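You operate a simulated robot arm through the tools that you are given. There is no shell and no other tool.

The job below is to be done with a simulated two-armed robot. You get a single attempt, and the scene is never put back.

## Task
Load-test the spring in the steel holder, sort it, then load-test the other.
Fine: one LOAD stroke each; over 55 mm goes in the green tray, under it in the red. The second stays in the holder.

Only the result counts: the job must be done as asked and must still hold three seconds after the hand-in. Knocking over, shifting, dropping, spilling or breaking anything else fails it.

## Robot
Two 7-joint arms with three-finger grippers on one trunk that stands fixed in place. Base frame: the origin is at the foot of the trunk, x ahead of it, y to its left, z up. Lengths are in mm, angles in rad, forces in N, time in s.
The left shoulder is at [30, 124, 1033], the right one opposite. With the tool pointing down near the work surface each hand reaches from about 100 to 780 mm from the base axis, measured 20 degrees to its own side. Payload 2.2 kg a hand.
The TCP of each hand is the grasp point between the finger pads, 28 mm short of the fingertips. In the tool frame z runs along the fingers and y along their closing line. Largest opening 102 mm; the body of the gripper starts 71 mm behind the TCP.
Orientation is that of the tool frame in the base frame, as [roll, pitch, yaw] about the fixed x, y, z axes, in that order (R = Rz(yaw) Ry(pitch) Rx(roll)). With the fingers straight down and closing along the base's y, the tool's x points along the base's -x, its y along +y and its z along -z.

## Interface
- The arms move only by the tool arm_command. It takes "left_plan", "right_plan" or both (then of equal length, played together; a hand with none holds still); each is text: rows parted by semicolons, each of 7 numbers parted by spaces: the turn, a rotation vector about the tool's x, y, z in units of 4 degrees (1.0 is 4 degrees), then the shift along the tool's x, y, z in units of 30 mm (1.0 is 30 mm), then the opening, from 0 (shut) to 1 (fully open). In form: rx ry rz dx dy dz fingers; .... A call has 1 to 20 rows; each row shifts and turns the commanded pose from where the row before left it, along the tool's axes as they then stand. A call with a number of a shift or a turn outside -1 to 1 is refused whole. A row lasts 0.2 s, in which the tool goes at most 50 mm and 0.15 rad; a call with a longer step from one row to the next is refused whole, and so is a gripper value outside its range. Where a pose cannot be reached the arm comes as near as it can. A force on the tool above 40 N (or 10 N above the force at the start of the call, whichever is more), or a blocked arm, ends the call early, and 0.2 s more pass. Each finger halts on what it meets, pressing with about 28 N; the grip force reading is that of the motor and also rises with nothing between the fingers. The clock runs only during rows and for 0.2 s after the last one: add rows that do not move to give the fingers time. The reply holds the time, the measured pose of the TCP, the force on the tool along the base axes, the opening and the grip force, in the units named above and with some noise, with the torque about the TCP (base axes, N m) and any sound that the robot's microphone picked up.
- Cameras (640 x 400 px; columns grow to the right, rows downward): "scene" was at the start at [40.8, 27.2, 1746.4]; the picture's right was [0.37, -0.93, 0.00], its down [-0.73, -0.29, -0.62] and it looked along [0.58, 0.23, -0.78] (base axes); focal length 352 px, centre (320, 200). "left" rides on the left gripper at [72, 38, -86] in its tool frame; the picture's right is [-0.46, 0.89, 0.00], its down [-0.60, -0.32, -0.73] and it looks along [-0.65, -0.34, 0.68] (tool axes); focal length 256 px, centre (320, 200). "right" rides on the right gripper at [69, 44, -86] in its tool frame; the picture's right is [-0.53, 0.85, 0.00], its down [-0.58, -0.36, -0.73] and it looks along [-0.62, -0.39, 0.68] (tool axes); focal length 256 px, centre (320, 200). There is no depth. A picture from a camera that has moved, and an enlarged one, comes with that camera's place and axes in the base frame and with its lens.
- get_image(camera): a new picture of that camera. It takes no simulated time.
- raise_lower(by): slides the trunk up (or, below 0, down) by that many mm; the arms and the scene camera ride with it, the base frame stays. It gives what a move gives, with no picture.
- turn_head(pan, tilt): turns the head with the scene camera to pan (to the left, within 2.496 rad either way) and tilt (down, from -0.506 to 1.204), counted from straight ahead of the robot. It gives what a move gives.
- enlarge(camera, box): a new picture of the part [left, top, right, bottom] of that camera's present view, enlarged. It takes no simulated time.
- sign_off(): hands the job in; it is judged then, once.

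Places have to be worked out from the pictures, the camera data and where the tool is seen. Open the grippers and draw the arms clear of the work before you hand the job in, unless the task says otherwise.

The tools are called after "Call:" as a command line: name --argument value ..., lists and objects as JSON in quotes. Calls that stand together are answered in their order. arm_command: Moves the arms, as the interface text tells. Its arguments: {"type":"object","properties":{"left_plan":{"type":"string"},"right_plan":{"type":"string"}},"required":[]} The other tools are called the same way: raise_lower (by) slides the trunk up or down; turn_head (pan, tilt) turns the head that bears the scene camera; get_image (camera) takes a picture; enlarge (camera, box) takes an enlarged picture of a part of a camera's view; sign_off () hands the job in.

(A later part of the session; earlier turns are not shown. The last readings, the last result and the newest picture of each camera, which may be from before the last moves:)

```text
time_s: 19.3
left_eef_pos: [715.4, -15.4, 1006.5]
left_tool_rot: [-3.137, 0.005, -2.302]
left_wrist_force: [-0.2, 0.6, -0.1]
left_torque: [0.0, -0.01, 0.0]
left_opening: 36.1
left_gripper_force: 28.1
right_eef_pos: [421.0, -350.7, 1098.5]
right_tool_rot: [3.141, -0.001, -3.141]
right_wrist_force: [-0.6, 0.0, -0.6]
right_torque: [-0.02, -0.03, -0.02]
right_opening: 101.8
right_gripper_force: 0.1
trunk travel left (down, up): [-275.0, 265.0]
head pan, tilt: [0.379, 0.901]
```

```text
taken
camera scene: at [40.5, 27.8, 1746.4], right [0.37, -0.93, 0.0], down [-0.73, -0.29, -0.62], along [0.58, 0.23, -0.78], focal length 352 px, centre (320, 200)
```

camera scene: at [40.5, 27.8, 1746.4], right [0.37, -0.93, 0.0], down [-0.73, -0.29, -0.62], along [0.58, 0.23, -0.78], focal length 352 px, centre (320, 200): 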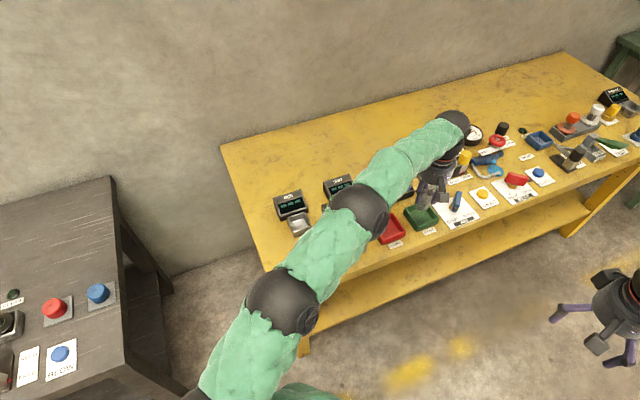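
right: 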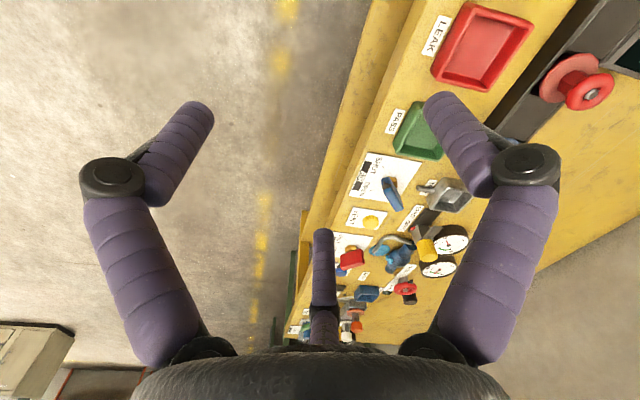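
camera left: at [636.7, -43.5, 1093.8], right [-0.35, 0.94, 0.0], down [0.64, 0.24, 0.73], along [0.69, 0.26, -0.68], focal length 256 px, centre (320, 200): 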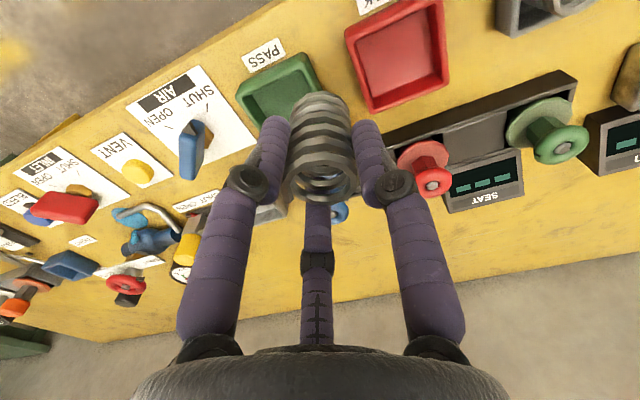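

The arm reached (715,-15,1007) accurately with the spring held. I enlarge the left view to fix the green tray's position from here.

Call:
enlarge --camera "left" --box '[200, 20, 360, 150]'

Call:
enlarge --camera "scene" --box '[360, 150, 480, 250]'

```text
3.08 times, centred on (280, 85) of left
camera zoom: at [636.7, -43.5, 1093.8], right [-0.35, 0.94, 0.0], down [0.64, 0.24, 0.73], along [0.69, 0.26, -0.68], focal length 788 px, centre (443, 554)
```

zoom: 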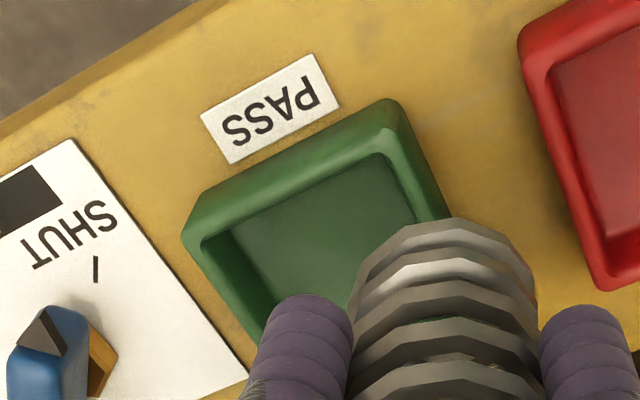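

```text
4.00 times, centred on (420, 200) of scene
camera zoom: at [40.5, 27.8, 1746.4], right [0.37, -0.93, 0.0], down [-0.73, -0.29, -0.62], along [0.58, 0.23, -0.78], focal length 1408 px, centre (-80, 200)
```

zoom: 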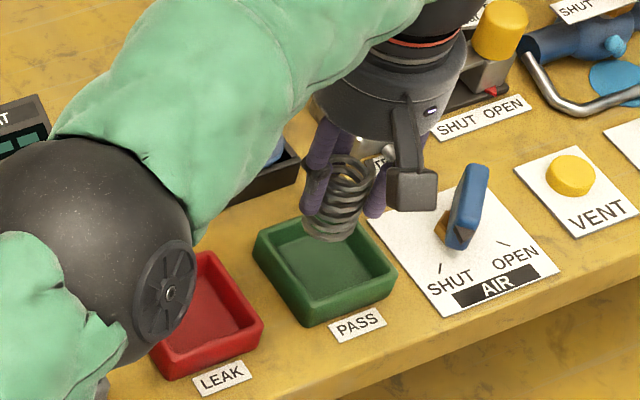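

Tray centre confirmed ≈(774,-26), table ≈811. I tilt the fingers 12° outward, move to TCP ≈(761,-24) and lower to z≈917, still above the rim, then check.

Call:
arm_command --left_plan "0.861 -0.509 0 0 0 0 0;0.861 -0.509 0 0 0 0 0;0.861 -0.509 0 0 0 0 0;0 0 0 -0.266 -0.441 0.109 0;0 0 0 -0.266 -0.441 0.109 0;0 0 0 -0.266 -0.441 0.109 0;0 0 0 0.106 0.179 0.978 0;0 0 0 0.106 0.179 0.978 0;0 0 0 0.106 0.179 0.978 0;0 0 0 0 0 0 0"

Call:
get_image --camera "left"

Call:
enlarge --camera "scene" --box '[360, 150, 480, 250]'

```text
time_s: 21.5
left_eef_pos: [761.0, -22.8, 919.3]
left_tool_rot: [-2.959, 0.113, -2.291]
left_wrist_force: [-1.2, 0.0, -1.2]
left_torque: [0.0, -0.02, 0.02]
left_opening: 36.0
left_gripper_force: 28.2
right_eef_pos: [420.2, -350.9, 1097.5]
right_tool_rot: [3.141, 0.0, -3.141]
right_wrist_force: [-0.5, -0.4, 0.0]
right_torque: [-0.01, -0.01, -0.08]
right_opening: 102.1
right_gripper_force: 0.1
trunk travel left (down, up): [-275.0, 265.0]
head pan, tilt: [0.379, 0.901]
```

```text
taken
camera left: at [666.7, -48.1, 988.0], right [-0.34, 0.94, -0.11], down [0.47, 0.27, 0.84], along [0.81, 0.23, -0.53], focal length 256 px, centre (320, 200)
```

left: 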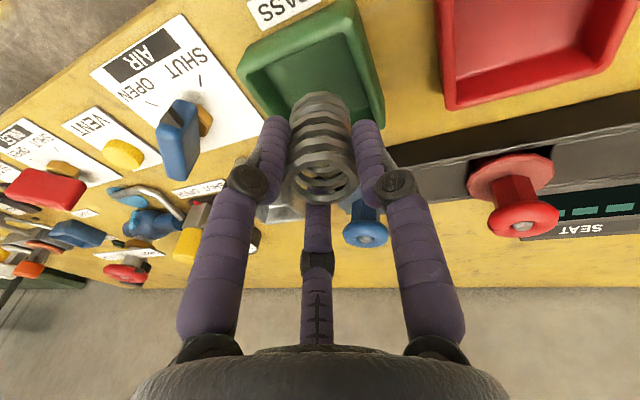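

```text
4.00 times, centred on (420, 200) of scene
camera zoom: at [40.5, 26.9, 1746.4], right [0.37, -0.93, 0.0], down [-0.73, -0.29, -0.62], along [0.58, 0.23, -0.78], focal length 1408 px, centre (-80, 200)
```

zoom: 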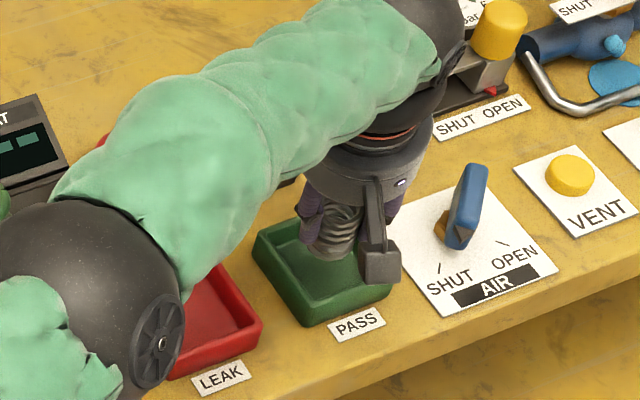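

The spring's bottom should be at ≈(773,-25), right over the tray centre. I lower gently to z≈889.

Call:
arm_command --left_plan "0 0 0 0.021 0.036 0.196 0;0 0 0 0.021 0.036 0.196 0;0 0 0 0.021 0.036 0.196 0;0 0 0 0.021 0.036 0.196 0;0 0 0 0.021 0.036 0.196 0;0 0 0 0 0 0 0"

Call:
get_image --camera "left"

Call:
enlarge --camera "scene" --box '[400, 180, 480, 250]'

```text
time_s: 22.9
left_eef_pos: [760.9, -23.6, 887.4]
left_tool_rot: [-2.958, 0.112, -2.295]
left_wrist_force: [0.0, -0.5, -0.6]
left_torque: [0.0, -0.03, 0.01]
left_opening: 36.1
left_gripper_force: 28.0
right_eef_pos: [422.7, -350.5, 1097.8]
right_tool_rot: [3.141, 0.0, 3.141]
right_wrist_force: [-0.5, 0.3, -0.5]
right_torque: [0.0, 0.0, 0.01]
right_opening: 101.8
right_gripper_force: 0.1
trunk travel left (down, up): [-275.0, 265.0]
head pan, tilt: [0.379, 0.901]
```

```text
taken
camera left: at [667.5, -48.2, 957.8], right [-0.34, 0.94, -0.11], down [0.47, 0.27, 0.84], along [0.81, 0.23, -0.53], focal length 256 px, centre (320, 200)
```

left: 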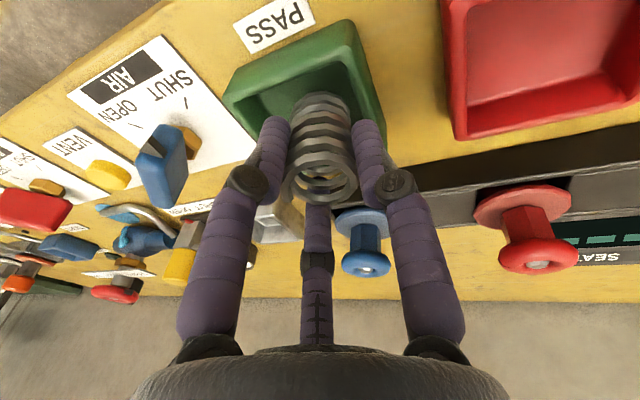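

```text
5.71 times, centred on (440, 215) of scene
camera zoom: at [40.9, 26.9, 1746.4], right [0.37, -0.93, 0.0], down [-0.73, -0.29, -0.62], along [0.58, 0.23, -0.78], focal length 2011 px, centre (-366, 114)
```

zoom: 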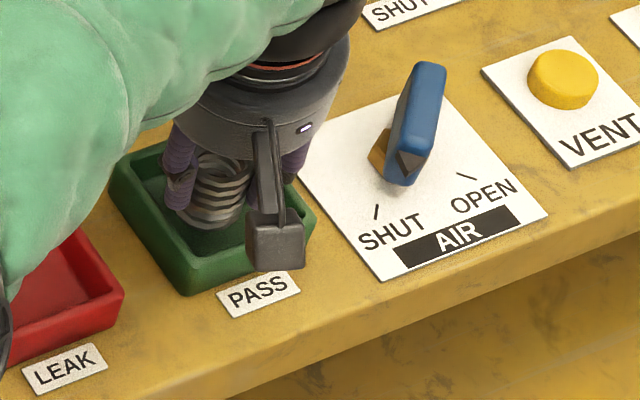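

The spring is well within the tray walls in both views. I lower further in small steps toward the tray floor, watching for contact.

Call:
arm_command --left_plan "0 0 0 0.0106 0.0179 0.098 0;0 0 0 0.0106 0.0179 0.098 0;0 0 0 0 0 0 0"

Call:
enlarge --camera "left" --box '[210, 0, 410, 220]'

```text
time_s: 23.7
left_eef_pos: [761.6, -23.7, 882.1]
left_tool_rot: [-2.959, 0.114, -2.295]
left_wrist_force: [-0.6, 0.8, -0.9]
left_torque: [0.01, -0.02, 0.02]
left_opening: 36.0
left_gripper_force: 27.8
right_eef_pos: [420.8, -350.5, 1096.5]
right_tool_rot: [3.14, -0.001, -3.141]
right_wrist_force: [-1.0, 0.3, 0.4]
right_torque: [0.01, -0.03, 0.01]
right_opening: 101.7
right_gripper_force: 0.1
trunk travel left (down, up): [-275.0, 265.0]
head pan, tilt: [0.379, 0.901]
```

```text
1.82 times, centred on (310, 110) of left
camera zoom: at [667.4, -48.6, 951.1], right [-0.34, 0.94, -0.11], down [0.47, 0.27, 0.84], along [0.81, 0.23, -0.53], focal length 465 px, centre (338, 364)
```

zoom: 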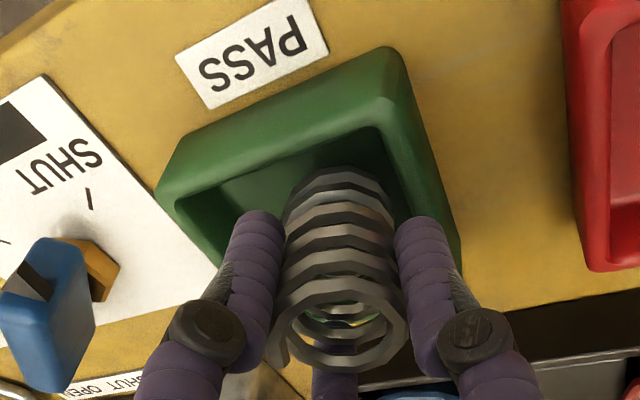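

Still no contact at z≈882 and the spring is centred in the tray. I go down a few more millimetres.

Call:
arm_command --left_plan "0 0 0 0.0106 0.0179 0.098 0;0 0 0 0.007 0.012 0.065 0;0 0 0 0 0 0 0"

Call:
enlarge --camera "left" --box '[210, 0, 410, 220]'

```text
time_s: 24.5
left_eef_pos: [761.7, -23.3, 876.6]
left_tool_rot: [-2.957, 0.111, -2.294]
left_wrist_force: [-0.5, 0.0, -0.4]
left_torque: [0.0, -0.02, -0.04]
left_opening: 35.7
left_gripper_force: 28.1
right_eef_pos: [420.4, -350.0, 1096.4]
right_tool_rot: [3.14, 0.001, 3.14]
right_wrist_force: [-0.3, -0.4, 0.4]
right_torque: [-0.01, 0.0, -0.06]
right_opening: 102.2
right_gripper_force: 0.0
trunk travel left (down, up): [-275.0, 265.0]
head pan, tilt: [0.379, 0.901]
```

```text
1.82 times, centred on (310, 110) of left
camera zoom: at [667.5, -48.2, 946.5], right [-0.34, 0.94, -0.11], down [0.47, 0.27, 0.84], along [0.81, 0.23, -0.53], focal length 465 px, centre (338, 364)
```

zoom: 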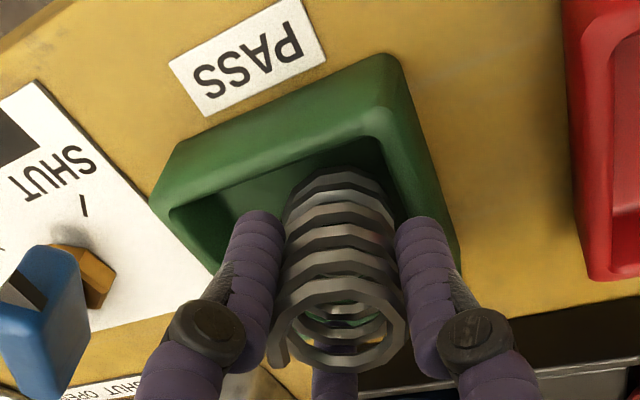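

No contact yet, so I lower about 3 mm more and then open the fingers gently, holding still so the spring settles.

Call:
arm_command --left_plan "0 0 0 0.0106 0.0179 0.098 0;0 0 0 0 0 0 0"

```text
time_s: 25.1
left_eef_pos: [763.5, -22.9, 874.4]
left_tool_rot: [-2.957, 0.113, -2.291]
left_wrist_force: [-1.0, -0.4, 6.6]
left_torque: [-0.03, 0.08, 0.01]
left_opening: 36.1
left_gripper_force: 27.9
right_eef_pos: [420.9, -351.8, 1096.7]
right_tool_rot: [3.141, 0.001, 3.141]
right_wrist_force: [0.6, -0.1, 0.2]
right_torque: [-0.03, -0.02, 0.01]
right_opening: 102.1
right_gripper_force: 0.0
trunk travel left (down, up): [-275.0, 265.0]
head pan, tilt: [0.379, 0.901]
```

Contact felt (6.6 N): the spring touches the tray floor. I open the fingers gently to about 50 mm and hold.

Call:
arm_command --left_plan "0 0 0 0 0 0 0.38;0 0 0 0 0 0 0.42;0 0 0 0 0 0 0.46;0 0 0 0 0 0 0.5;0 0 0 0 0 0 0.5;0 0 0 0 0 0 0.5"

Call:
enlarge --camera "left" --box '[210, 0, 410, 220]'

Call:
enlarge --camera "scene" --box '[400, 180, 480, 250]'

```text
time_s: 26.5
left_eef_pos: [761.2, -23.9, 873.5]
left_tool_rot: [-2.957, 0.111, -2.293]
left_wrist_force: [0.9, 0.6, -0.3]
left_torque: [0.02, 0.04, 0.0]
left_opening: 51.3
left_gripper_force: 0.0
right_eef_pos: [421.3, -349.2, 1097.4]
right_tool_rot: [3.141, 0.0, -3.14]
right_wrist_force: [0.0, -0.1, 0.0]
right_torque: [0.03, 0.0, 0.02]
right_opening: 101.8
right_gripper_force: 0.1
trunk travel left (down, up): [-275.0, 265.0]
head pan, tilt: [0.379, 0.901]
```

```text
1.82 times, centred on (310, 110) of left
camera zoom: at [667.6, -48.2, 943.5], right [-0.34, 0.94, -0.11], down [0.47, 0.27, 0.84], along [0.81, 0.23, -0.53], focal length 465 px, centre (338, 364)
```

zoom: 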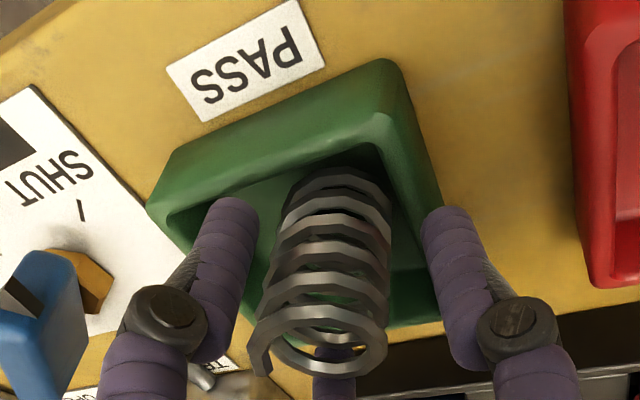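

```text
5.71 times, centred on (440, 215) of scene
camera zoom: at [40.8, 26.9, 1746.4], right [0.37, -0.93, 0.0], down [-0.73, -0.29, -0.62], along [0.58, 0.23, -0.78], focal length 2011 px, centre (-366, 114)
```

zoom: 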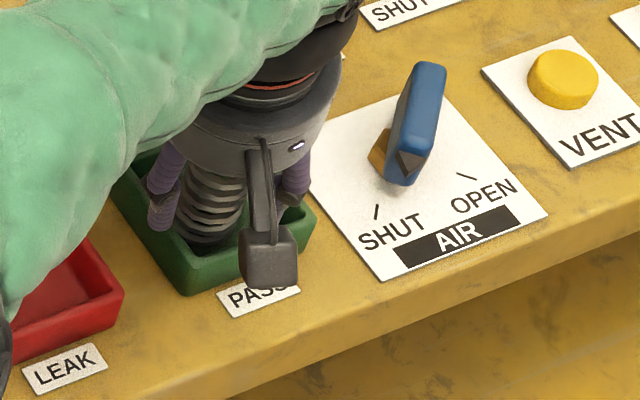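

The spring now stands upright inside the green tray. I rise straight up while opening wider so the fingers clear it.

Call:
arm_command --left_plan "0 0 0 -0.011 -0.018 -0.1 0.53;0 0 0 -0.018 -0.03 -0.163 0.6;0 0 0 -0.018 -0.03 -0.163 0.7;0 0 0 -0.035 -0.06 -0.326 0.75;0 0 0 -0.106 -0.179 -0.978 0.75;0 0 0 -0.106 -0.179 -0.978 0.75;0 0 0 -0.106 -0.179 -0.978 0.75;0 0 0 -0.106 -0.179 -0.978 0.75"

Call:
get_image --camera "left"

Call:
enlarge --camera "scene" --box '[400, 180, 480, 250]'

```text
time_s: 28.3
left_eef_pos: [759.7, -24.4, 1017.6]
left_tool_rot: [-2.958, 0.113, -2.292]
left_wrist_force: [-0.1, -0.2, -0.2]
left_torque: [0.02, -0.01, -0.02]
left_opening: 76.4
left_gripper_force: 0.1
right_eef_pos: [421.3, -350.6, 1097.7]
right_tool_rot: [3.141, 0.0, 3.14]
right_wrist_force: [-0.5, -0.1, -0.7]
right_torque: [-0.01, 0.01, -0.04]
right_opening: 102.2
right_gripper_force: 0.0
trunk travel left (down, up): [-275.0, 265.0]
head pan, tilt: [0.379, 0.901]
```

```text
taken
camera left: at [667.0, -48.8, 1087.4], right [-0.34, 0.94, -0.11], down [0.47, 0.27, 0.84], along [0.81, 0.23, -0.53], focal length 256 px, centre (320, 200)
```

left: 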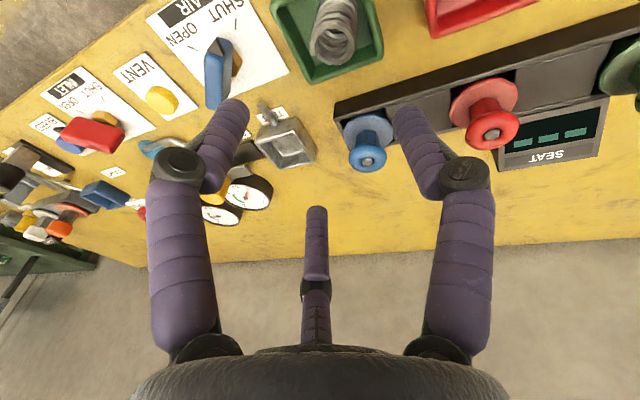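

```text
5.71 times, centred on (440, 215) of scene
camera zoom: at [40.1, 26.9, 1746.4], right [0.37, -0.93, 0.0], down [-0.73, -0.29, -0.62], along [0.58, 0.23, -0.78], focal length 2011 px, centre (-366, 114)
```

zoom: 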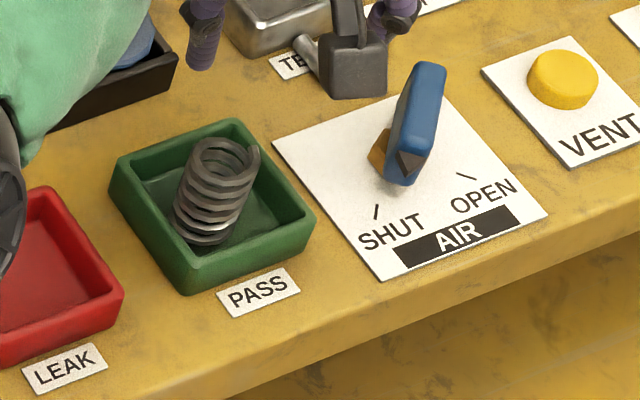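

The first spring stands in the green tray. I undo the tilt and move the left hand above the second spring in the grey holder at ≈(600,138).

Call:
arm_command --left_plan "-0.861 0.509 0 0 0 0 0.65;-0.861 0.509 0 0 0 0 0.65;-0.861 0.509 0 0 0 0 0.65;0 0 0 -0.058 0.95 0.07 0.65;0 0 0 -0.058 0.95 0.07 0.65;0 0 0 -0.058 0.95 0.07 0.65;0 0 0 -0.058 0.95 0.07 0.65;0 0 0 -0.058 0.95 0.07 0.65;0 0 0 -0.058 0.95 0.07 0.65;0 0 0 -0.058 0.95 0.07 0.65;0 0 0 -0.058 0.95 0.07 0.65;0 0 0 0 0 0 0.65"

Call:
get_image --camera "left"

Call:
get_image --camera "scene"

```text
time_s: 30.9
left_eef_pos: [604.4, 137.0, 971.1]
left_tool_rot: [-3.019, 0.076, -2.299]
left_wrist_force: [-0.3, 0.1, -0.2]
left_torque: [0.03, 0.03, -0.02]
left_opening: 66.4
left_gripper_force: 0.0
left hand out of reach, approached as far as the arm can: row 2, 3
right_eef_pos: [421.7, -350.6, 1096.9]
right_tool_rot: [3.141, -0.002, 3.141]
right_wrist_force: [0.2, 0.0, 1.0]
right_torque: [0.05, 0.05, 0.04]
right_opening: 101.8
right_gripper_force: 0.1
trunk travel left (down, up): [-275.0, 265.0]
head pan, tilt: [0.379, 0.901]
```

```text
taken
camera left: at [515.7, 110.8, 1047.0], right [-0.34, 0.94, -0.07], down [0.53, 0.26, 0.81], along [0.78, 0.24, -0.58], focal length 256 px, centre (320, 200)
```

left: 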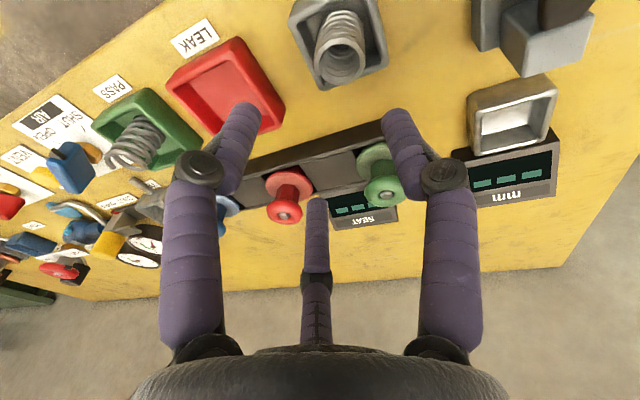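

```text
taken
camera scene: at [41.4, 26.4, 1746.4], right [0.37, -0.93, 0.0], down [-0.73, -0.29, -0.62], along [0.58, 0.23, -0.78], focal length 352 px, centre (320, 200)
```

scene: 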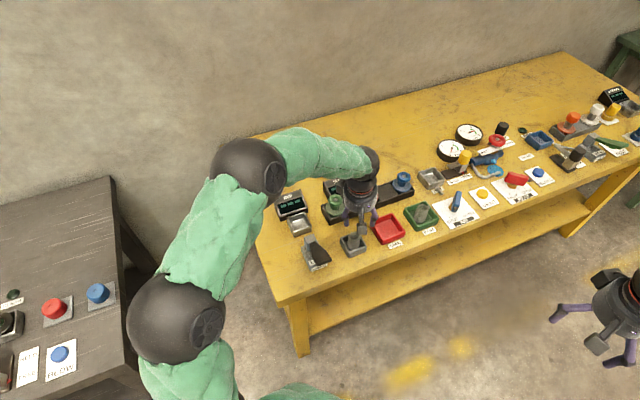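

The un-tilt was only partly done (arm at its limit), leaving 8°. I remove the rest here, staying at height, and look again.

Call:
arm_command --left_plan "-0.861 0.509 0 0 0 0 0.65;-0.861 0.509 0 0 0 0 0.65;0 0 0 0 0 0 0.65"

Call:
get_image --camera "left"

Call:
enlarge --camera "left" --box '[240, 0, 400, 130]'

Call:
enlarge --camera "scene" --box '[320, 190, 400, 270]'

```text
time_s: 31.7
left_eef_pos: [603.4, 136.4, 973.0]
left_tool_rot: [-3.14, 0.007, -2.3]
left_wrist_force: [-1.0, -0.1, -0.1]
left_torque: [0.01, -0.02, -0.01]
left_opening: 66.6
left_gripper_force: 0.0
right_eef_pos: [422.0, -349.9, 1096.4]
right_tool_rot: [3.141, 0.0, -3.14]
right_wrist_force: [-0.2, -1.1, -0.2]
right_torque: [-0.02, 0.0, -0.01]
right_opening: 102.0
right_gripper_force: 0.1
trunk travel left (down, up): [-275.0, 265.0]
head pan, tilt: [0.379, 0.901]
```

```text
taken
camera left: at [526.6, 109.7, 1058.7], right [-0.35, 0.94, 0.0], down [0.64, 0.24, 0.73], along [0.69, 0.26, -0.68], focal length 256 px, centre (320, 200)
```

left: 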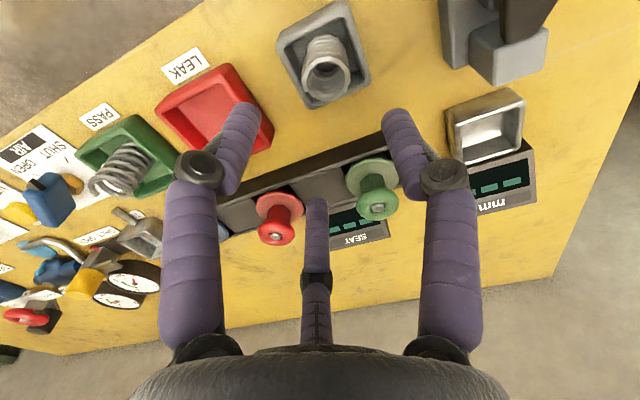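

```text
3.08 times, centred on (320, 65) of left
camera zoom: at [526.6, 109.7, 1058.7], right [-0.35, 0.94, 0.0], down [0.64, 0.24, 0.73], along [0.69, 0.26, -0.68], focal length 788 px, centre (320, 615)
```

zoom: 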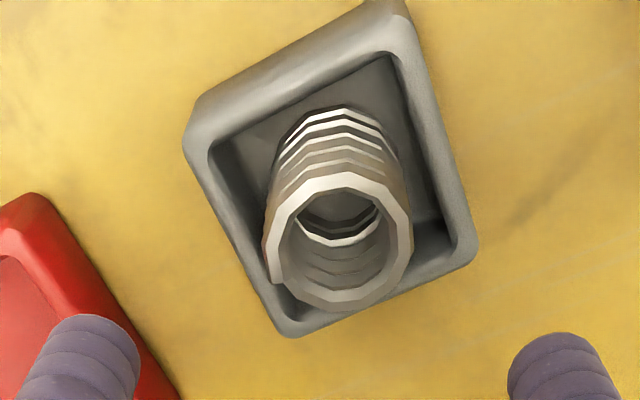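

```text
5.00 times, centred on (360, 230) of scene
camera zoom: at [40.6, 26.9, 1746.4], right [0.37, -0.93, 0.0], down [-0.73, -0.29, -0.62], along [0.58, 0.23, -0.78], focal length 1760 px, centre (120, 50)
```

zoom: 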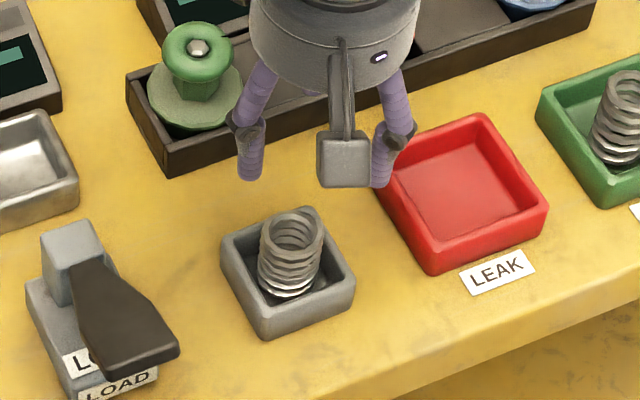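

Spring 2's axis works out ≈5 mm off the tool axis, at about (598,140), top a little lower (≈862), rim again ≈838. I correct sideways and lower to TCP z≈871 with fingers open.

Call:
arm_command --left_plan "0 0 0 0.043 0.19 0.6 0.65;0 0 0 0 0 0.667 0.65;0 0 0 0 0 0.667 0.65;0 0 0 0 0 0.667 0.65;0 0 0 0 0 0.2 0.65;0 0 0 0 0 0.2 0.65;0 0 0 0 0 0.2 0.65;0 0 0 0 0 0.1 0.65;0 0 0 0 0 0 0.65"

Call:
get_image --camera "left"

Call:
enlarge --camera "scene" --box '[320, 190, 400, 270]'

```text
time_s: 33.7
left_eef_pos: [601.0, 141.7, 872.8]
left_tool_rot: [-3.141, 0.007, -2.303]
left_wrist_force: [-0.1, -0.2, 1.4]
left_torque: [0.04, 0.04, 0.0]
left_opening: 66.5
left_gripper_force: 0.1
right_eef_pos: [421.3, -350.3, 1098.5]
right_tool_rot: [3.14, 0.001, 3.14]
right_wrist_force: [0.0, -0.3, -0.2]
right_torque: [0.04, -0.02, -0.02]
right_opening: 102.0
right_gripper_force: 0.0
trunk travel left (down, up): [-275.0, 265.0]
head pan, tilt: [0.379, 0.901]
```

```text
taken
camera left: at [522.2, 113.5, 959.3], right [-0.35, 0.94, 0.0], down [0.64, 0.24, 0.73], along [0.69, 0.26, -0.68], focal length 256 px, centre (320, 200)
```

left: 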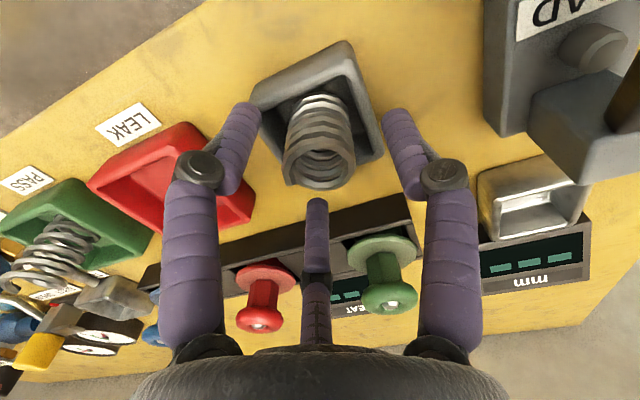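

```text
5.00 times, centred on (360, 230) of scene
camera zoom: at [40.7, 27.0, 1746.4], right [0.37, -0.93, 0.0], down [-0.73, -0.29, -0.62], along [0.58, 0.23, -0.78], focal length 1760 px, centre (120, 50)
```

zoom: 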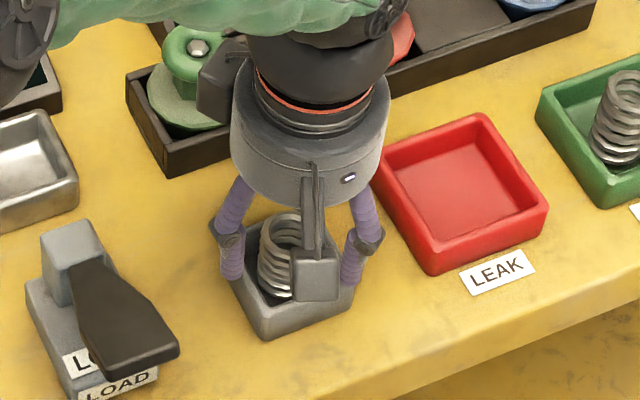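

Spring 2 sits centred between the fingers. I lower 2 mm more and close on it.

Call:
arm_command --left_plan "0 0 0 0 0 0.07 0.65;0 0 0 0 0 0 0.4;0 0 0 0 0 0 0.3;0 0 0 0 0 0 0;0 0 0 0 0 0 0"

Call:
enlarge --camera "left" --box '[220, 20, 420, 220]'

```text
time_s: 34.9
left_eef_pos: [599.8, 141.6, 872.9]
left_tool_rot: [-3.139, 0.005, -2.302]
left_wrist_force: [1.0, -0.1, 0.3]
left_torque: [0.04, -0.02, 0.03]
left_opening: 36.7
left_gripper_force: 28.5
right_eef_pos: [421.1, -350.7, 1097.8]
right_tool_rot: [-3.14, 0.001, 3.141]
right_wrist_force: [0.6, 0.5, -0.8]
right_torque: [0.01, 0.0, -0.01]
right_opening: 101.8
right_gripper_force: 0.1
trunk travel left (down, up): [-275.0, 265.0]
head pan, tilt: [0.379, 0.901]
```

```text
2.00 times, centred on (320, 120) of left
camera zoom: at [522.4, 113.5, 958.1], right [-0.35, 0.94, 0.0], down [0.64, 0.24, 0.73], along [0.69, 0.26, -0.68], focal length 512 px, centre (320, 360)
```

zoom: 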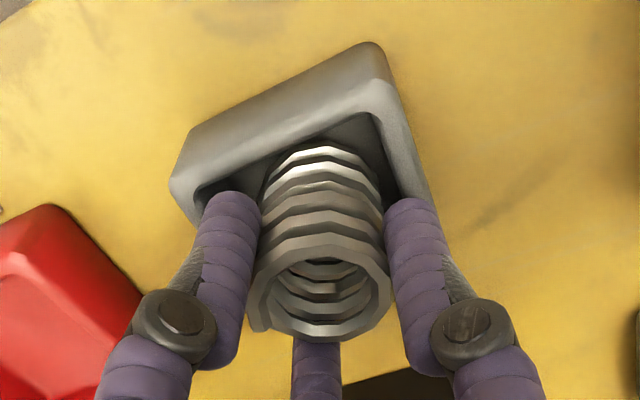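

Spring 2 is gripped (36.7 mm). I lift it straight up and carry it over the steel holder, whose centre is ≈(603–605,325), staying high.

Call:
arm_command --left_plan "0 0 0 0 0 -0.2 0;0 0 0 0 0 -0.3 0;0 0 0 0 0 -0.5 0;0 0 0 0 0 -1 0;0 0 0 0 0 -1 0;0 0 0 0 0 -1 0;0 0 0 -0.586 0.49 0 0;0 0 0 -0.586 0.49 0 0;0 0 0 -0.586 0.49 0 0;0 0 0 -0.586 0.49 0 0;0 0 0 -0.586 0.49 0 0;0 0 0 -0.586 0.49 0 0;0 0 0 -0.586 0.49 0 0;0 0 0 -0.586 0.49 0 0;0 0 0 0 0 0 0"

Call:
get_image --camera "left"

Call:
enlarge --camera "left" --box '[240, 0, 400, 130]'

Call:
get_image --camera "scene"

```text
time_s: 38.1
left_eef_pos: [606.7, 323.6, 991.7]
left_tool_rot: [-3.137, 0.005, -2.303]
left_wrist_force: [0.9, 0.6, -1.1]
left_torque: [0.04, 0.02, 0.02]
left_opening: 36.3
left_gripper_force: 28.0
right_eef_pos: [420.4, -350.4, 1097.5]
right_tool_rot: [-3.141, 0.001, 3.141]
right_wrist_force: [-0.5, -0.1, 0.0]
right_torque: [0.05, -0.01, -0.01]
right_opening: 102.1
right_gripper_force: 0.1
trunk travel left (down, up): [-275.0, 265.0]
head pan, tilt: [0.379, 0.901]
```

```text
taken
camera left: at [528.3, 296.5, 1078.4], right [-0.35, 0.94, 0.0], down [0.64, 0.24, 0.73], along [0.69, 0.26, -0.68], focal length 256 px, centre (320, 200)
```

left: 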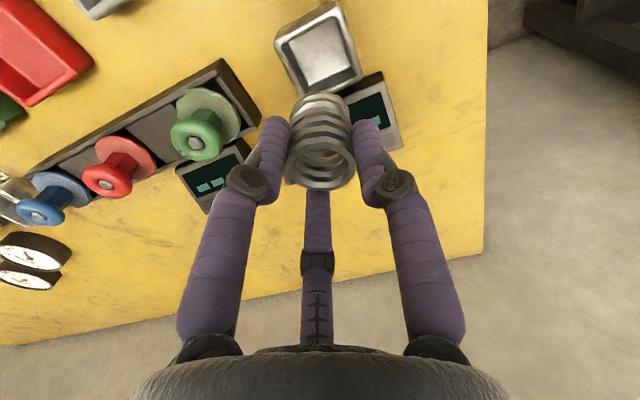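

```text
3.08 times, centred on (320, 65) of left
camera zoom: at [528.3, 296.5, 1078.4], right [-0.35, 0.94, 0.0], down [0.64, 0.24, 0.73], along [0.69, 0.26, -0.68], focal length 788 px, centre (320, 615)
```

zoom: 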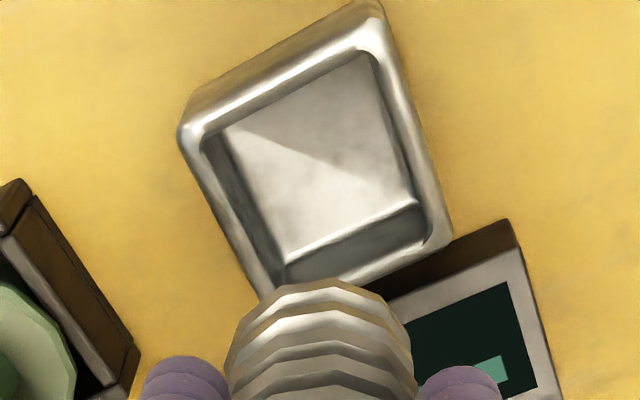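

```text
taken
camera scene: at [40.7, 26.5, 1746.4], right [0.37, -0.93, 0.0], down [-0.73, -0.29, -0.62], along [0.58, 0.23, -0.78], focal length 352 px, centre (320, 200)
```

scene: 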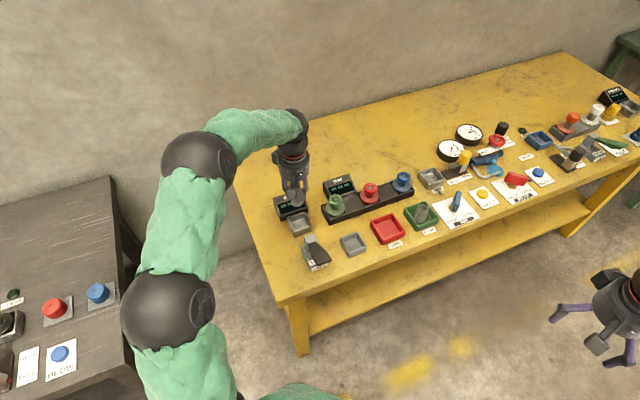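

The holder centre lies about 2 mm from the tool axis, as does the spring, so the alignment is good. I lower to z≈905, just above the rim, and check.

Call:
arm_command --left_plan "0 0 0 0 0 0.72 0;0 0 0 0 0 0.72 0;0 0 0 0 0 0.72 0;0 0 0 0 0 0.72 0;0 0 0 0 0 0 0"

Call:
enlarge --camera "left" --box '[220, 20, 420, 220]'

Call:
enlarge --camera "scene" --box '[265, 180, 335, 250]'

```text
time_s: 39.3
left_eef_pos: [607.1, 325.0, 906.8]
left_tool_rot: [-3.139, 0.005, -2.302]
left_wrist_force: [-0.8, 0.1, 0.8]
left_torque: [-0.04, -0.02, 0.01]
left_opening: 36.3
left_gripper_force: 28.4
right_eef_pos: [420.7, -350.6, 1097.3]
right_tool_rot: [-3.141, 0.0, 3.14]
right_wrist_force: [0.3, 0.3, -0.2]
right_torque: [0.0, 0.02, -0.06]
right_opening: 101.9
right_gripper_force: 0.0
trunk travel left (down, up): [-275.0, 265.0]
head pan, tilt: [0.379, 0.901]
```

```text
2.00 times, centred on (320, 120) of left
camera zoom: at [529.2, 296.7, 992.4], right [-0.35, 0.94, 0.0], down [0.64, 0.24, 0.74], along [0.69, 0.26, -0.68], focal length 512 px, centre (320, 360)
```

zoom: 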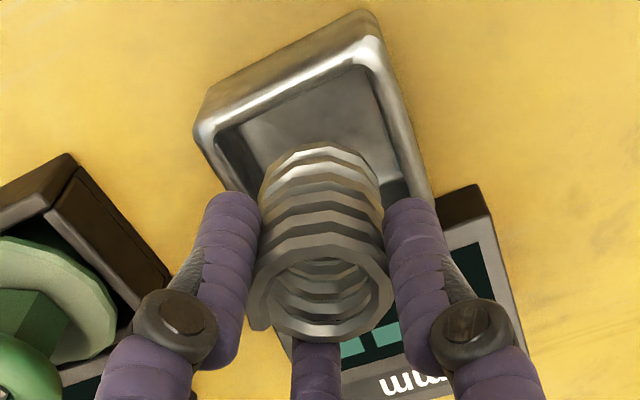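

```text
5.71 times, centred on (300, 215) of scene
camera zoom: at [40.6, 26.8, 1746.4], right [0.37, -0.93, 0.0], down [-0.73, -0.29, -0.62], along [0.58, 0.23, -0.78], focal length 2011 px, centre (434, 114)
```

zoom: 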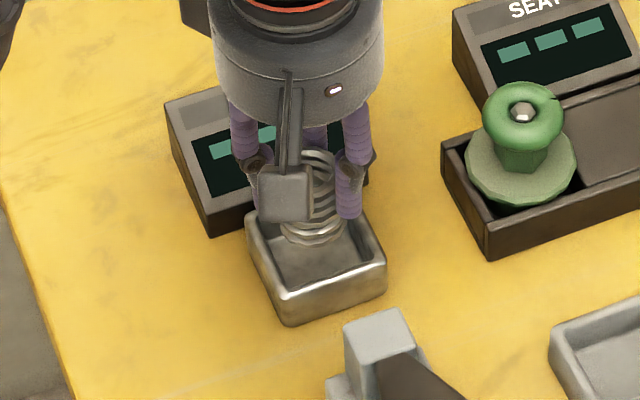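

The spring's bottom lines up with the cavity in both views. I lower slowly into the holder.

Call:
arm_command --left_plan "0 0 0 0 0 0.167 0;0 0 0 0 0 0.167 0;0 0 0 0 0 0.167 0;0 0 0 0 0 0.167 0;0 0 0 0 0 0.167 0;0 0 0 0 0 0.067 0;0 0 0 0 0 0 0"

Call:
enlarge --camera "left" --box '[220, 20, 420, 220]'

Call:
enlarge --camera "scene" --box '[265, 180, 335, 250]'

```text
time_s: 40.9
left_eef_pos: [606.7, 323.6, 878.6]
left_tool_rot: [-3.14, 0.006, -2.301]
left_wrist_force: [0.2, -0.6, -0.6]
left_torque: [0.0, -0.01, 0.0]
left_opening: 36.1
left_gripper_force: 28.2
right_eef_pos: [421.4, -349.9, 1097.6]
right_tool_rot: [3.141, -0.001, 3.14]
right_wrist_force: [-0.6, 0.3, -0.3]
right_torque: [0.01, -0.03, -0.01]
right_opening: 102.0
right_gripper_force: 0.0
trunk travel left (down, up): [-275.0, 265.0]
head pan, tilt: [0.379, 0.901]
```

```text
2.00 times, centred on (320, 120) of left
camera zoom: at [529.0, 296.8, 965.0], right [-0.35, 0.94, 0.0], down [0.64, 0.24, 0.73], along [0.69, 0.26, -0.68], focal length 512 px, centre (320, 360)
```

zoom: 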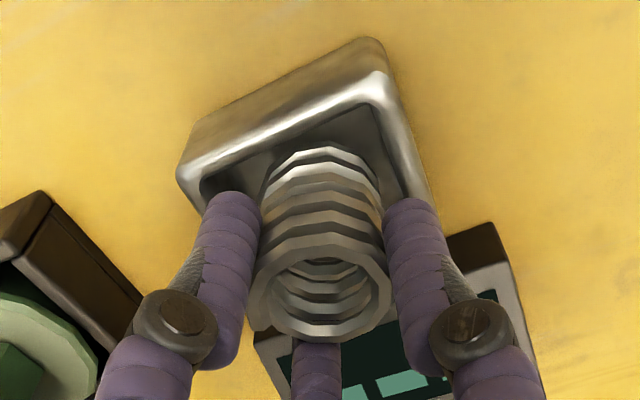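

```text
5.71 times, centred on (300, 215) of scene
camera zoom: at [40.8, 27.1, 1746.4], right [0.37, -0.93, 0.0], down [-0.73, -0.29, -0.62], along [0.58, 0.23, -0.78], focal length 2011 px, centre (434, 114)
```

zoom: 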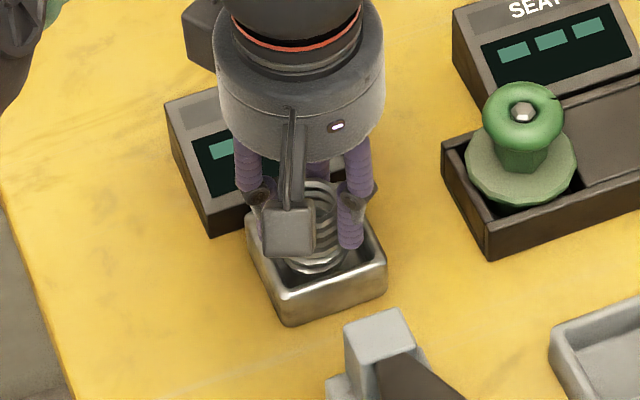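

The spring is inside the cavity with no contact yet. I go down in 2 mm steps until it touches the floor (expected near z≈872).

Call:
arm_command --left_plan "0 0 0 0 0 0.067 0;0 0 0 0 0 0.067 0;0 0 0 0 0 0 0"

```text
time_s: 41.7
left_eef_pos: [607.0, 324.3, 874.1]
left_tool_rot: [-3.141, 0.005, -2.303]
left_wrist_force: [0.6, 0.4, -0.6]
left_torque: [0.01, 0.0, -0.04]
left_opening: 35.8
left_gripper_force: 28.2
right_eef_pos: [421.0, -350.9, 1097.7]
right_tool_rot: [-3.141, 0.0, -3.14]
right_wrist_force: [0.2, 0.7, -0.1]
right_torque: [-0.02, 0.01, -0.03]
right_opening: 102.0
right_gripper_force: 0.1
trunk travel left (down, up): [-275.0, 265.0]
head pan, tilt: [0.379, 0.901]
```

No contact at 874 yet; a further small step down.

Call:
arm_command --left_plan "0 0 0 0 0 0.05 0;0 0 0 0 0 0.04 0;0 0 0 0 0 0 0"

```text
time_s: 42.5
left_eef_pos: [606.4, 326.6, 872.7]
left_tool_rot: [-3.141, 0.006, -2.302]
left_wrist_force: [-0.5, -0.1, -0.7]
left_torque: [0.01, 0.04, -0.02]
left_opening: 35.9
left_gripper_force: 28.0
right_eef_pos: [422.3, -350.2, 1097.4]
right_tool_rot: [-3.141, -0.002, -3.14]
right_wrist_force: [0.0, 0.0, -0.2]
right_torque: [-0.01, -0.02, 0.0]
right_opening: 101.8
right_gripper_force: 0.1
trunk travel left (down, up): [-275.0, 265.0]
head pan, tilt: [0.379, 0.901]
```

Call:
arm_command --left_plan "0 0 0 0 0 0.05 0;0 0 0 0 0 0 0"

```text
time_s: 43.1
left_eef_pos: [606.6, 324.7, 871.8]
left_tool_rot: [-3.139, 0.004, -2.302]
left_wrist_force: [-0.8, -0.5, 3.6]
left_torque: [-0.03, 0.16, 0.0]
left_opening: 35.9
left_gripper_force: 28.0
right_eef_pos: [421.9, -350.5, 1097.8]
right_tool_rot: [3.141, 0.0, 3.141]
right_wrist_force: [-0.4, 0.1, -0.2]
right_torque: [0.02, 0.0, -0.03]
right_opening: 102.1
right_gripper_force: 0.1
trunk travel left (down, up): [-275.0, 265.0]
head pan, tilt: [0.379, 0.901]
```

The reading of 3.6 N shows the spring resting on the holder floor. I open the fingers and look.

Call:
arm_command --left_plan "0 0 0 0 0 0 0.4;0 0 0 0 0 0 0.5;0 0 0 0 0 0 0.6;0 0 0 0 0 0 0.65;0 0 0 0 0 0 0.65"

Call:
enlarge --camera "left" --box '[220, 20, 420, 220]'

```text
time_s: 44.3
left_eef_pos: [606.5, 323.9, 871.2]
left_tool_rot: [-3.14, 0.006, -2.305]
left_wrist_force: [-0.2, 0.0, -1.0]
left_torque: [0.03, 0.0, 0.03]
left_opening: 66.3
left_gripper_force: 0.0
right_eef_pos: [421.4, -350.7, 1097.4]
right_tool_rot: [-3.142, -0.001, 3.14]
right_wrist_force: [-0.3, -0.5, 0.5]
right_torque: [-0.02, 0.03, -0.02]
right_opening: 102.1
right_gripper_force: 0.1
trunk travel left (down, up): [-275.0, 265.0]
head pan, tilt: [0.379, 0.901]
```

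```text
2.00 times, centred on (320, 120) of left
camera zoom: at [528.9, 296.8, 957.7], right [-0.35, 0.94, 0.0], down [0.64, 0.24, 0.73], along [0.69, 0.26, -0.68], focal length 512 px, centre (320, 360)
```

zoom: 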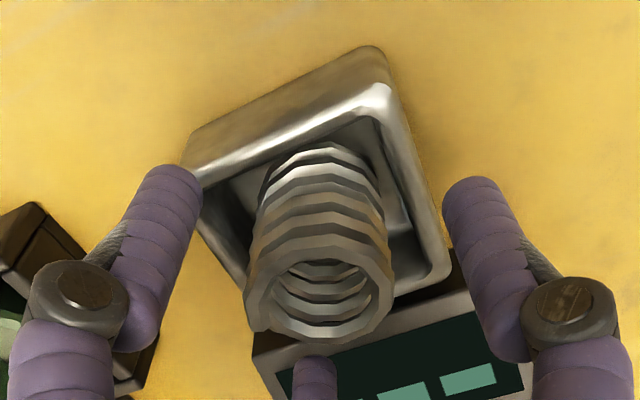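

Spring 2 stands upright in the steel holder. I lift straight up, then move to above the LOAD paddle at (480,198) with fingers shutting.

Call:
arm_command --left_plan "0 0 0 0 0 -0.3 0.65;0 0 0 0 0 -0.5 0.65;0 0 0 0 0 -1 0.65;0 0 0 0 0 -1 0.65;0 0 0 0 0 -1 0.65;0 0 0 0 0 -0.5 0.65;0 0 0 0.847 0.044 0 0;0 0 0 0.847 0.044 0 0;0 0 0 0.847 0.044 0 0;0 0 0 0.847 0.044 0 0;0 0 0 0.847 0.044 0 0;0 0 0 0.847 0.044 0 0;0 0 0 0.847 0.044 0 0;0 0 0 0 0 0 0"

Call:
get_image --camera "left"

Call:
enlarge --camera "scene" --box '[265, 180, 375, 275]'

```text
time_s: 47.3
left_eef_pos: [480.8, 197.3, 997.1]
left_tool_rot: [-3.14, 0.004, -2.302]
left_wrist_force: [0.4, 0.4, -0.1]
left_torque: [-0.01, 0.02, -0.04]
left_opening: 2.2
left_gripper_force: 28.4
right_eef_pos: [421.2, -349.7, 1097.5]
right_tool_rot: [-3.141, 0.0, 3.141]
right_wrist_force: [0.0, 0.8, 0.2]
right_torque: [0.02, 0.0, 0.03]
right_opening: 101.9
right_gripper_force: 0.2
trunk travel left (down, up): [-275.0, 265.0]
head pan, tilt: [0.379, 0.901]
```

```text
taken
camera left: at [402.3, 169.4, 1083.1], right [-0.35, 0.94, 0.0], down [0.64, 0.24, 0.73], along [0.69, 0.26, -0.68], focal length 256 px, centre (320, 200)
```

left: 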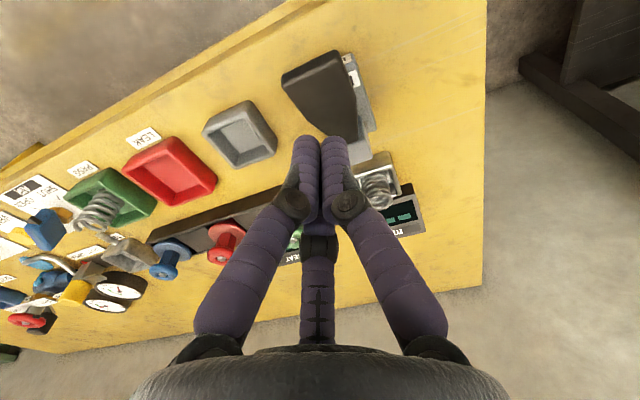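

```text
4.21 times, centred on (320, 228) of scene
camera zoom: at [41.2, 27.5, 1746.4], right [0.37, -0.93, 0.0], down [-0.73, -0.29, -0.62], along [0.58, 0.23, -0.78], focal length 1482 px, centre (320, 84)
```

zoom: 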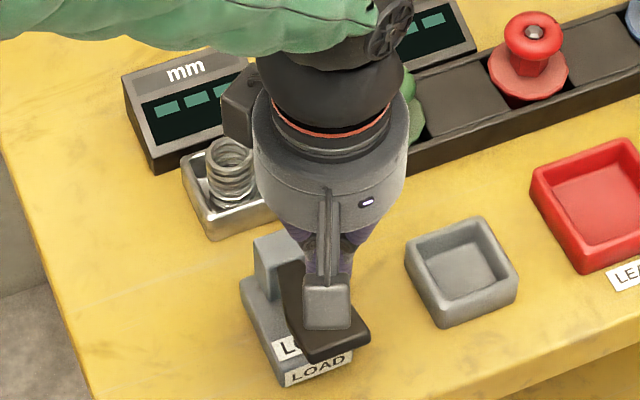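

All in place; the display shows dashes with spring 2 in the holder. I press the LOAD paddle once, in one continuous stroke down to z≈886.

Call:
arm_command --left_plan "0 0 0 0 0 0.667 0;0 0 0 0 0 0.667 0;0 0 0 0 0 0.667 0;0 0 0 0 0 0.2 0;0 0 0 0 0 0.2 0;0 0 0 0 0 0.2 0;0 0 0 0 0 0.2 0;0 0 0 0 0 0.2 0;0 0 0 0 0 0.2 0;0 0 0 0 0 0.2 0;0 0 0 0 0 0.2 0;0 0 0 0 0 0.1 0;0 0 0 0 0 0 0"

Call:
get_image --camera "left"

Call:
enlarge --camera "scene" --box '[265, 180, 375, 275]'

```text
time_s: 50.1
left_eef_pos: [480.1, 199.2, 887.8]
left_tool_rot: [-3.137, 0.005, -2.303]
left_wrist_force: [-1.3, -0.1, 4.7]
left_torque: [0.02, -0.01, -0.03]
left_opening: 1.8
left_gripper_force: 31.7
right_eef_pos: [421.6, -350.6, 1096.8]
right_tool_rot: [-3.14, -0.001, -3.141]
right_wrist_force: [1.2, -0.3, 0.5]
right_torque: [0.02, -0.02, -0.01]
right_opening: 101.9
right_gripper_force: 0.0
trunk travel left (down, up): [-275.0, 265.0]
head pan, tilt: [0.379, 0.901]
```

```text
taken
camera left: at [403.1, 170.4, 973.9], right [-0.35, 0.94, 0.0], down [0.64, 0.24, 0.74], along [0.69, 0.26, -0.68], focal length 256 px, centre (320, 200)
```

left: 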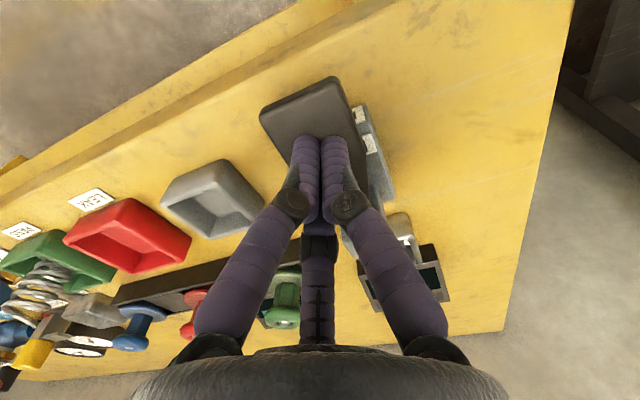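

```text
4.21 times, centred on (320, 228) of scene
camera zoom: at [40.1, 26.9, 1746.5], right [0.37, -0.93, 0.0], down [-0.73, -0.29, -0.62], along [0.58, 0.23, -0.78], focal length 1482 px, centre (320, 84)
```

zoom: 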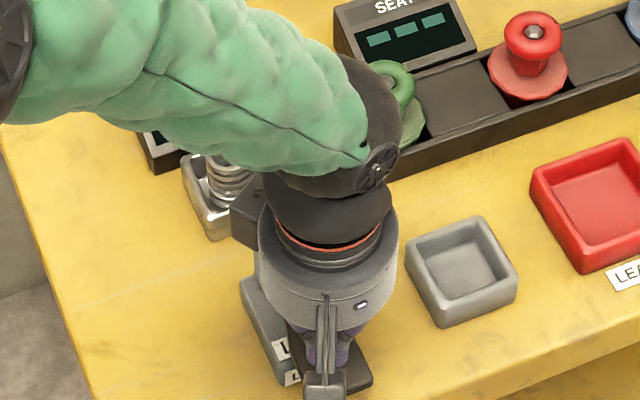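

The display is hidden from here; at this same depth and force it was already lit last time. I continue the same stroke a few millimetres to the stop.

Call:
arm_command --left_plan "0 0 0 0 0 0.07 0;0 0 0 0 0 0.07 0;0 0 0 0 0 0.05 0"

Call:
enlarge --camera "left" --box '[340, 200, 480, 320]'

```text
time_s: 50.9
left_eef_pos: [480.1, 198.1, 883.3]
left_tool_rot: [-3.138, 0.006, -2.302]
left_wrist_force: [-3.4, -0.6, 14.1]
left_torque: [0.08, -0.1, 0.0]
left_opening: 2.2
left_gripper_force: 31.5
right_eef_pos: [421.5, -350.0, 1097.0]
right_tool_rot: [3.141, 0.0, 3.141]
right_wrist_force: [-0.3, -0.5, 0.5]
right_torque: [0.03, -0.01, -0.03]
right_opening: 101.9
right_gripper_force: 0.1
trunk travel left (down, up): [-275.0, 265.0]
head pan, tilt: [0.379, 0.901]
```

```text
3.33 times, centred on (410, 260) of left
camera zoom: at [403.1, 170.3, 969.2], right [-0.35, 0.94, 0.0], down [0.63, 0.24, 0.74], along [0.69, 0.26, -0.68], focal length 853 px, centre (20, 0)
```

zoom: 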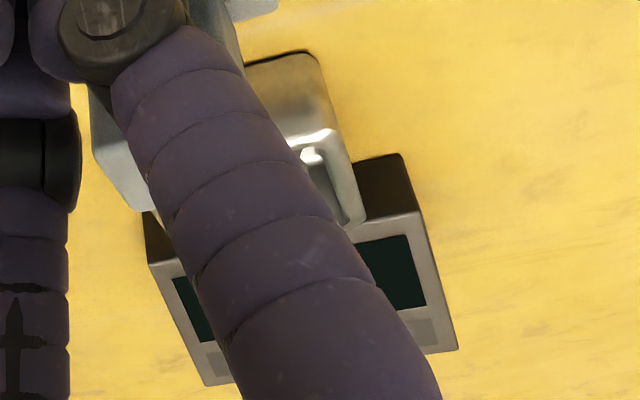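

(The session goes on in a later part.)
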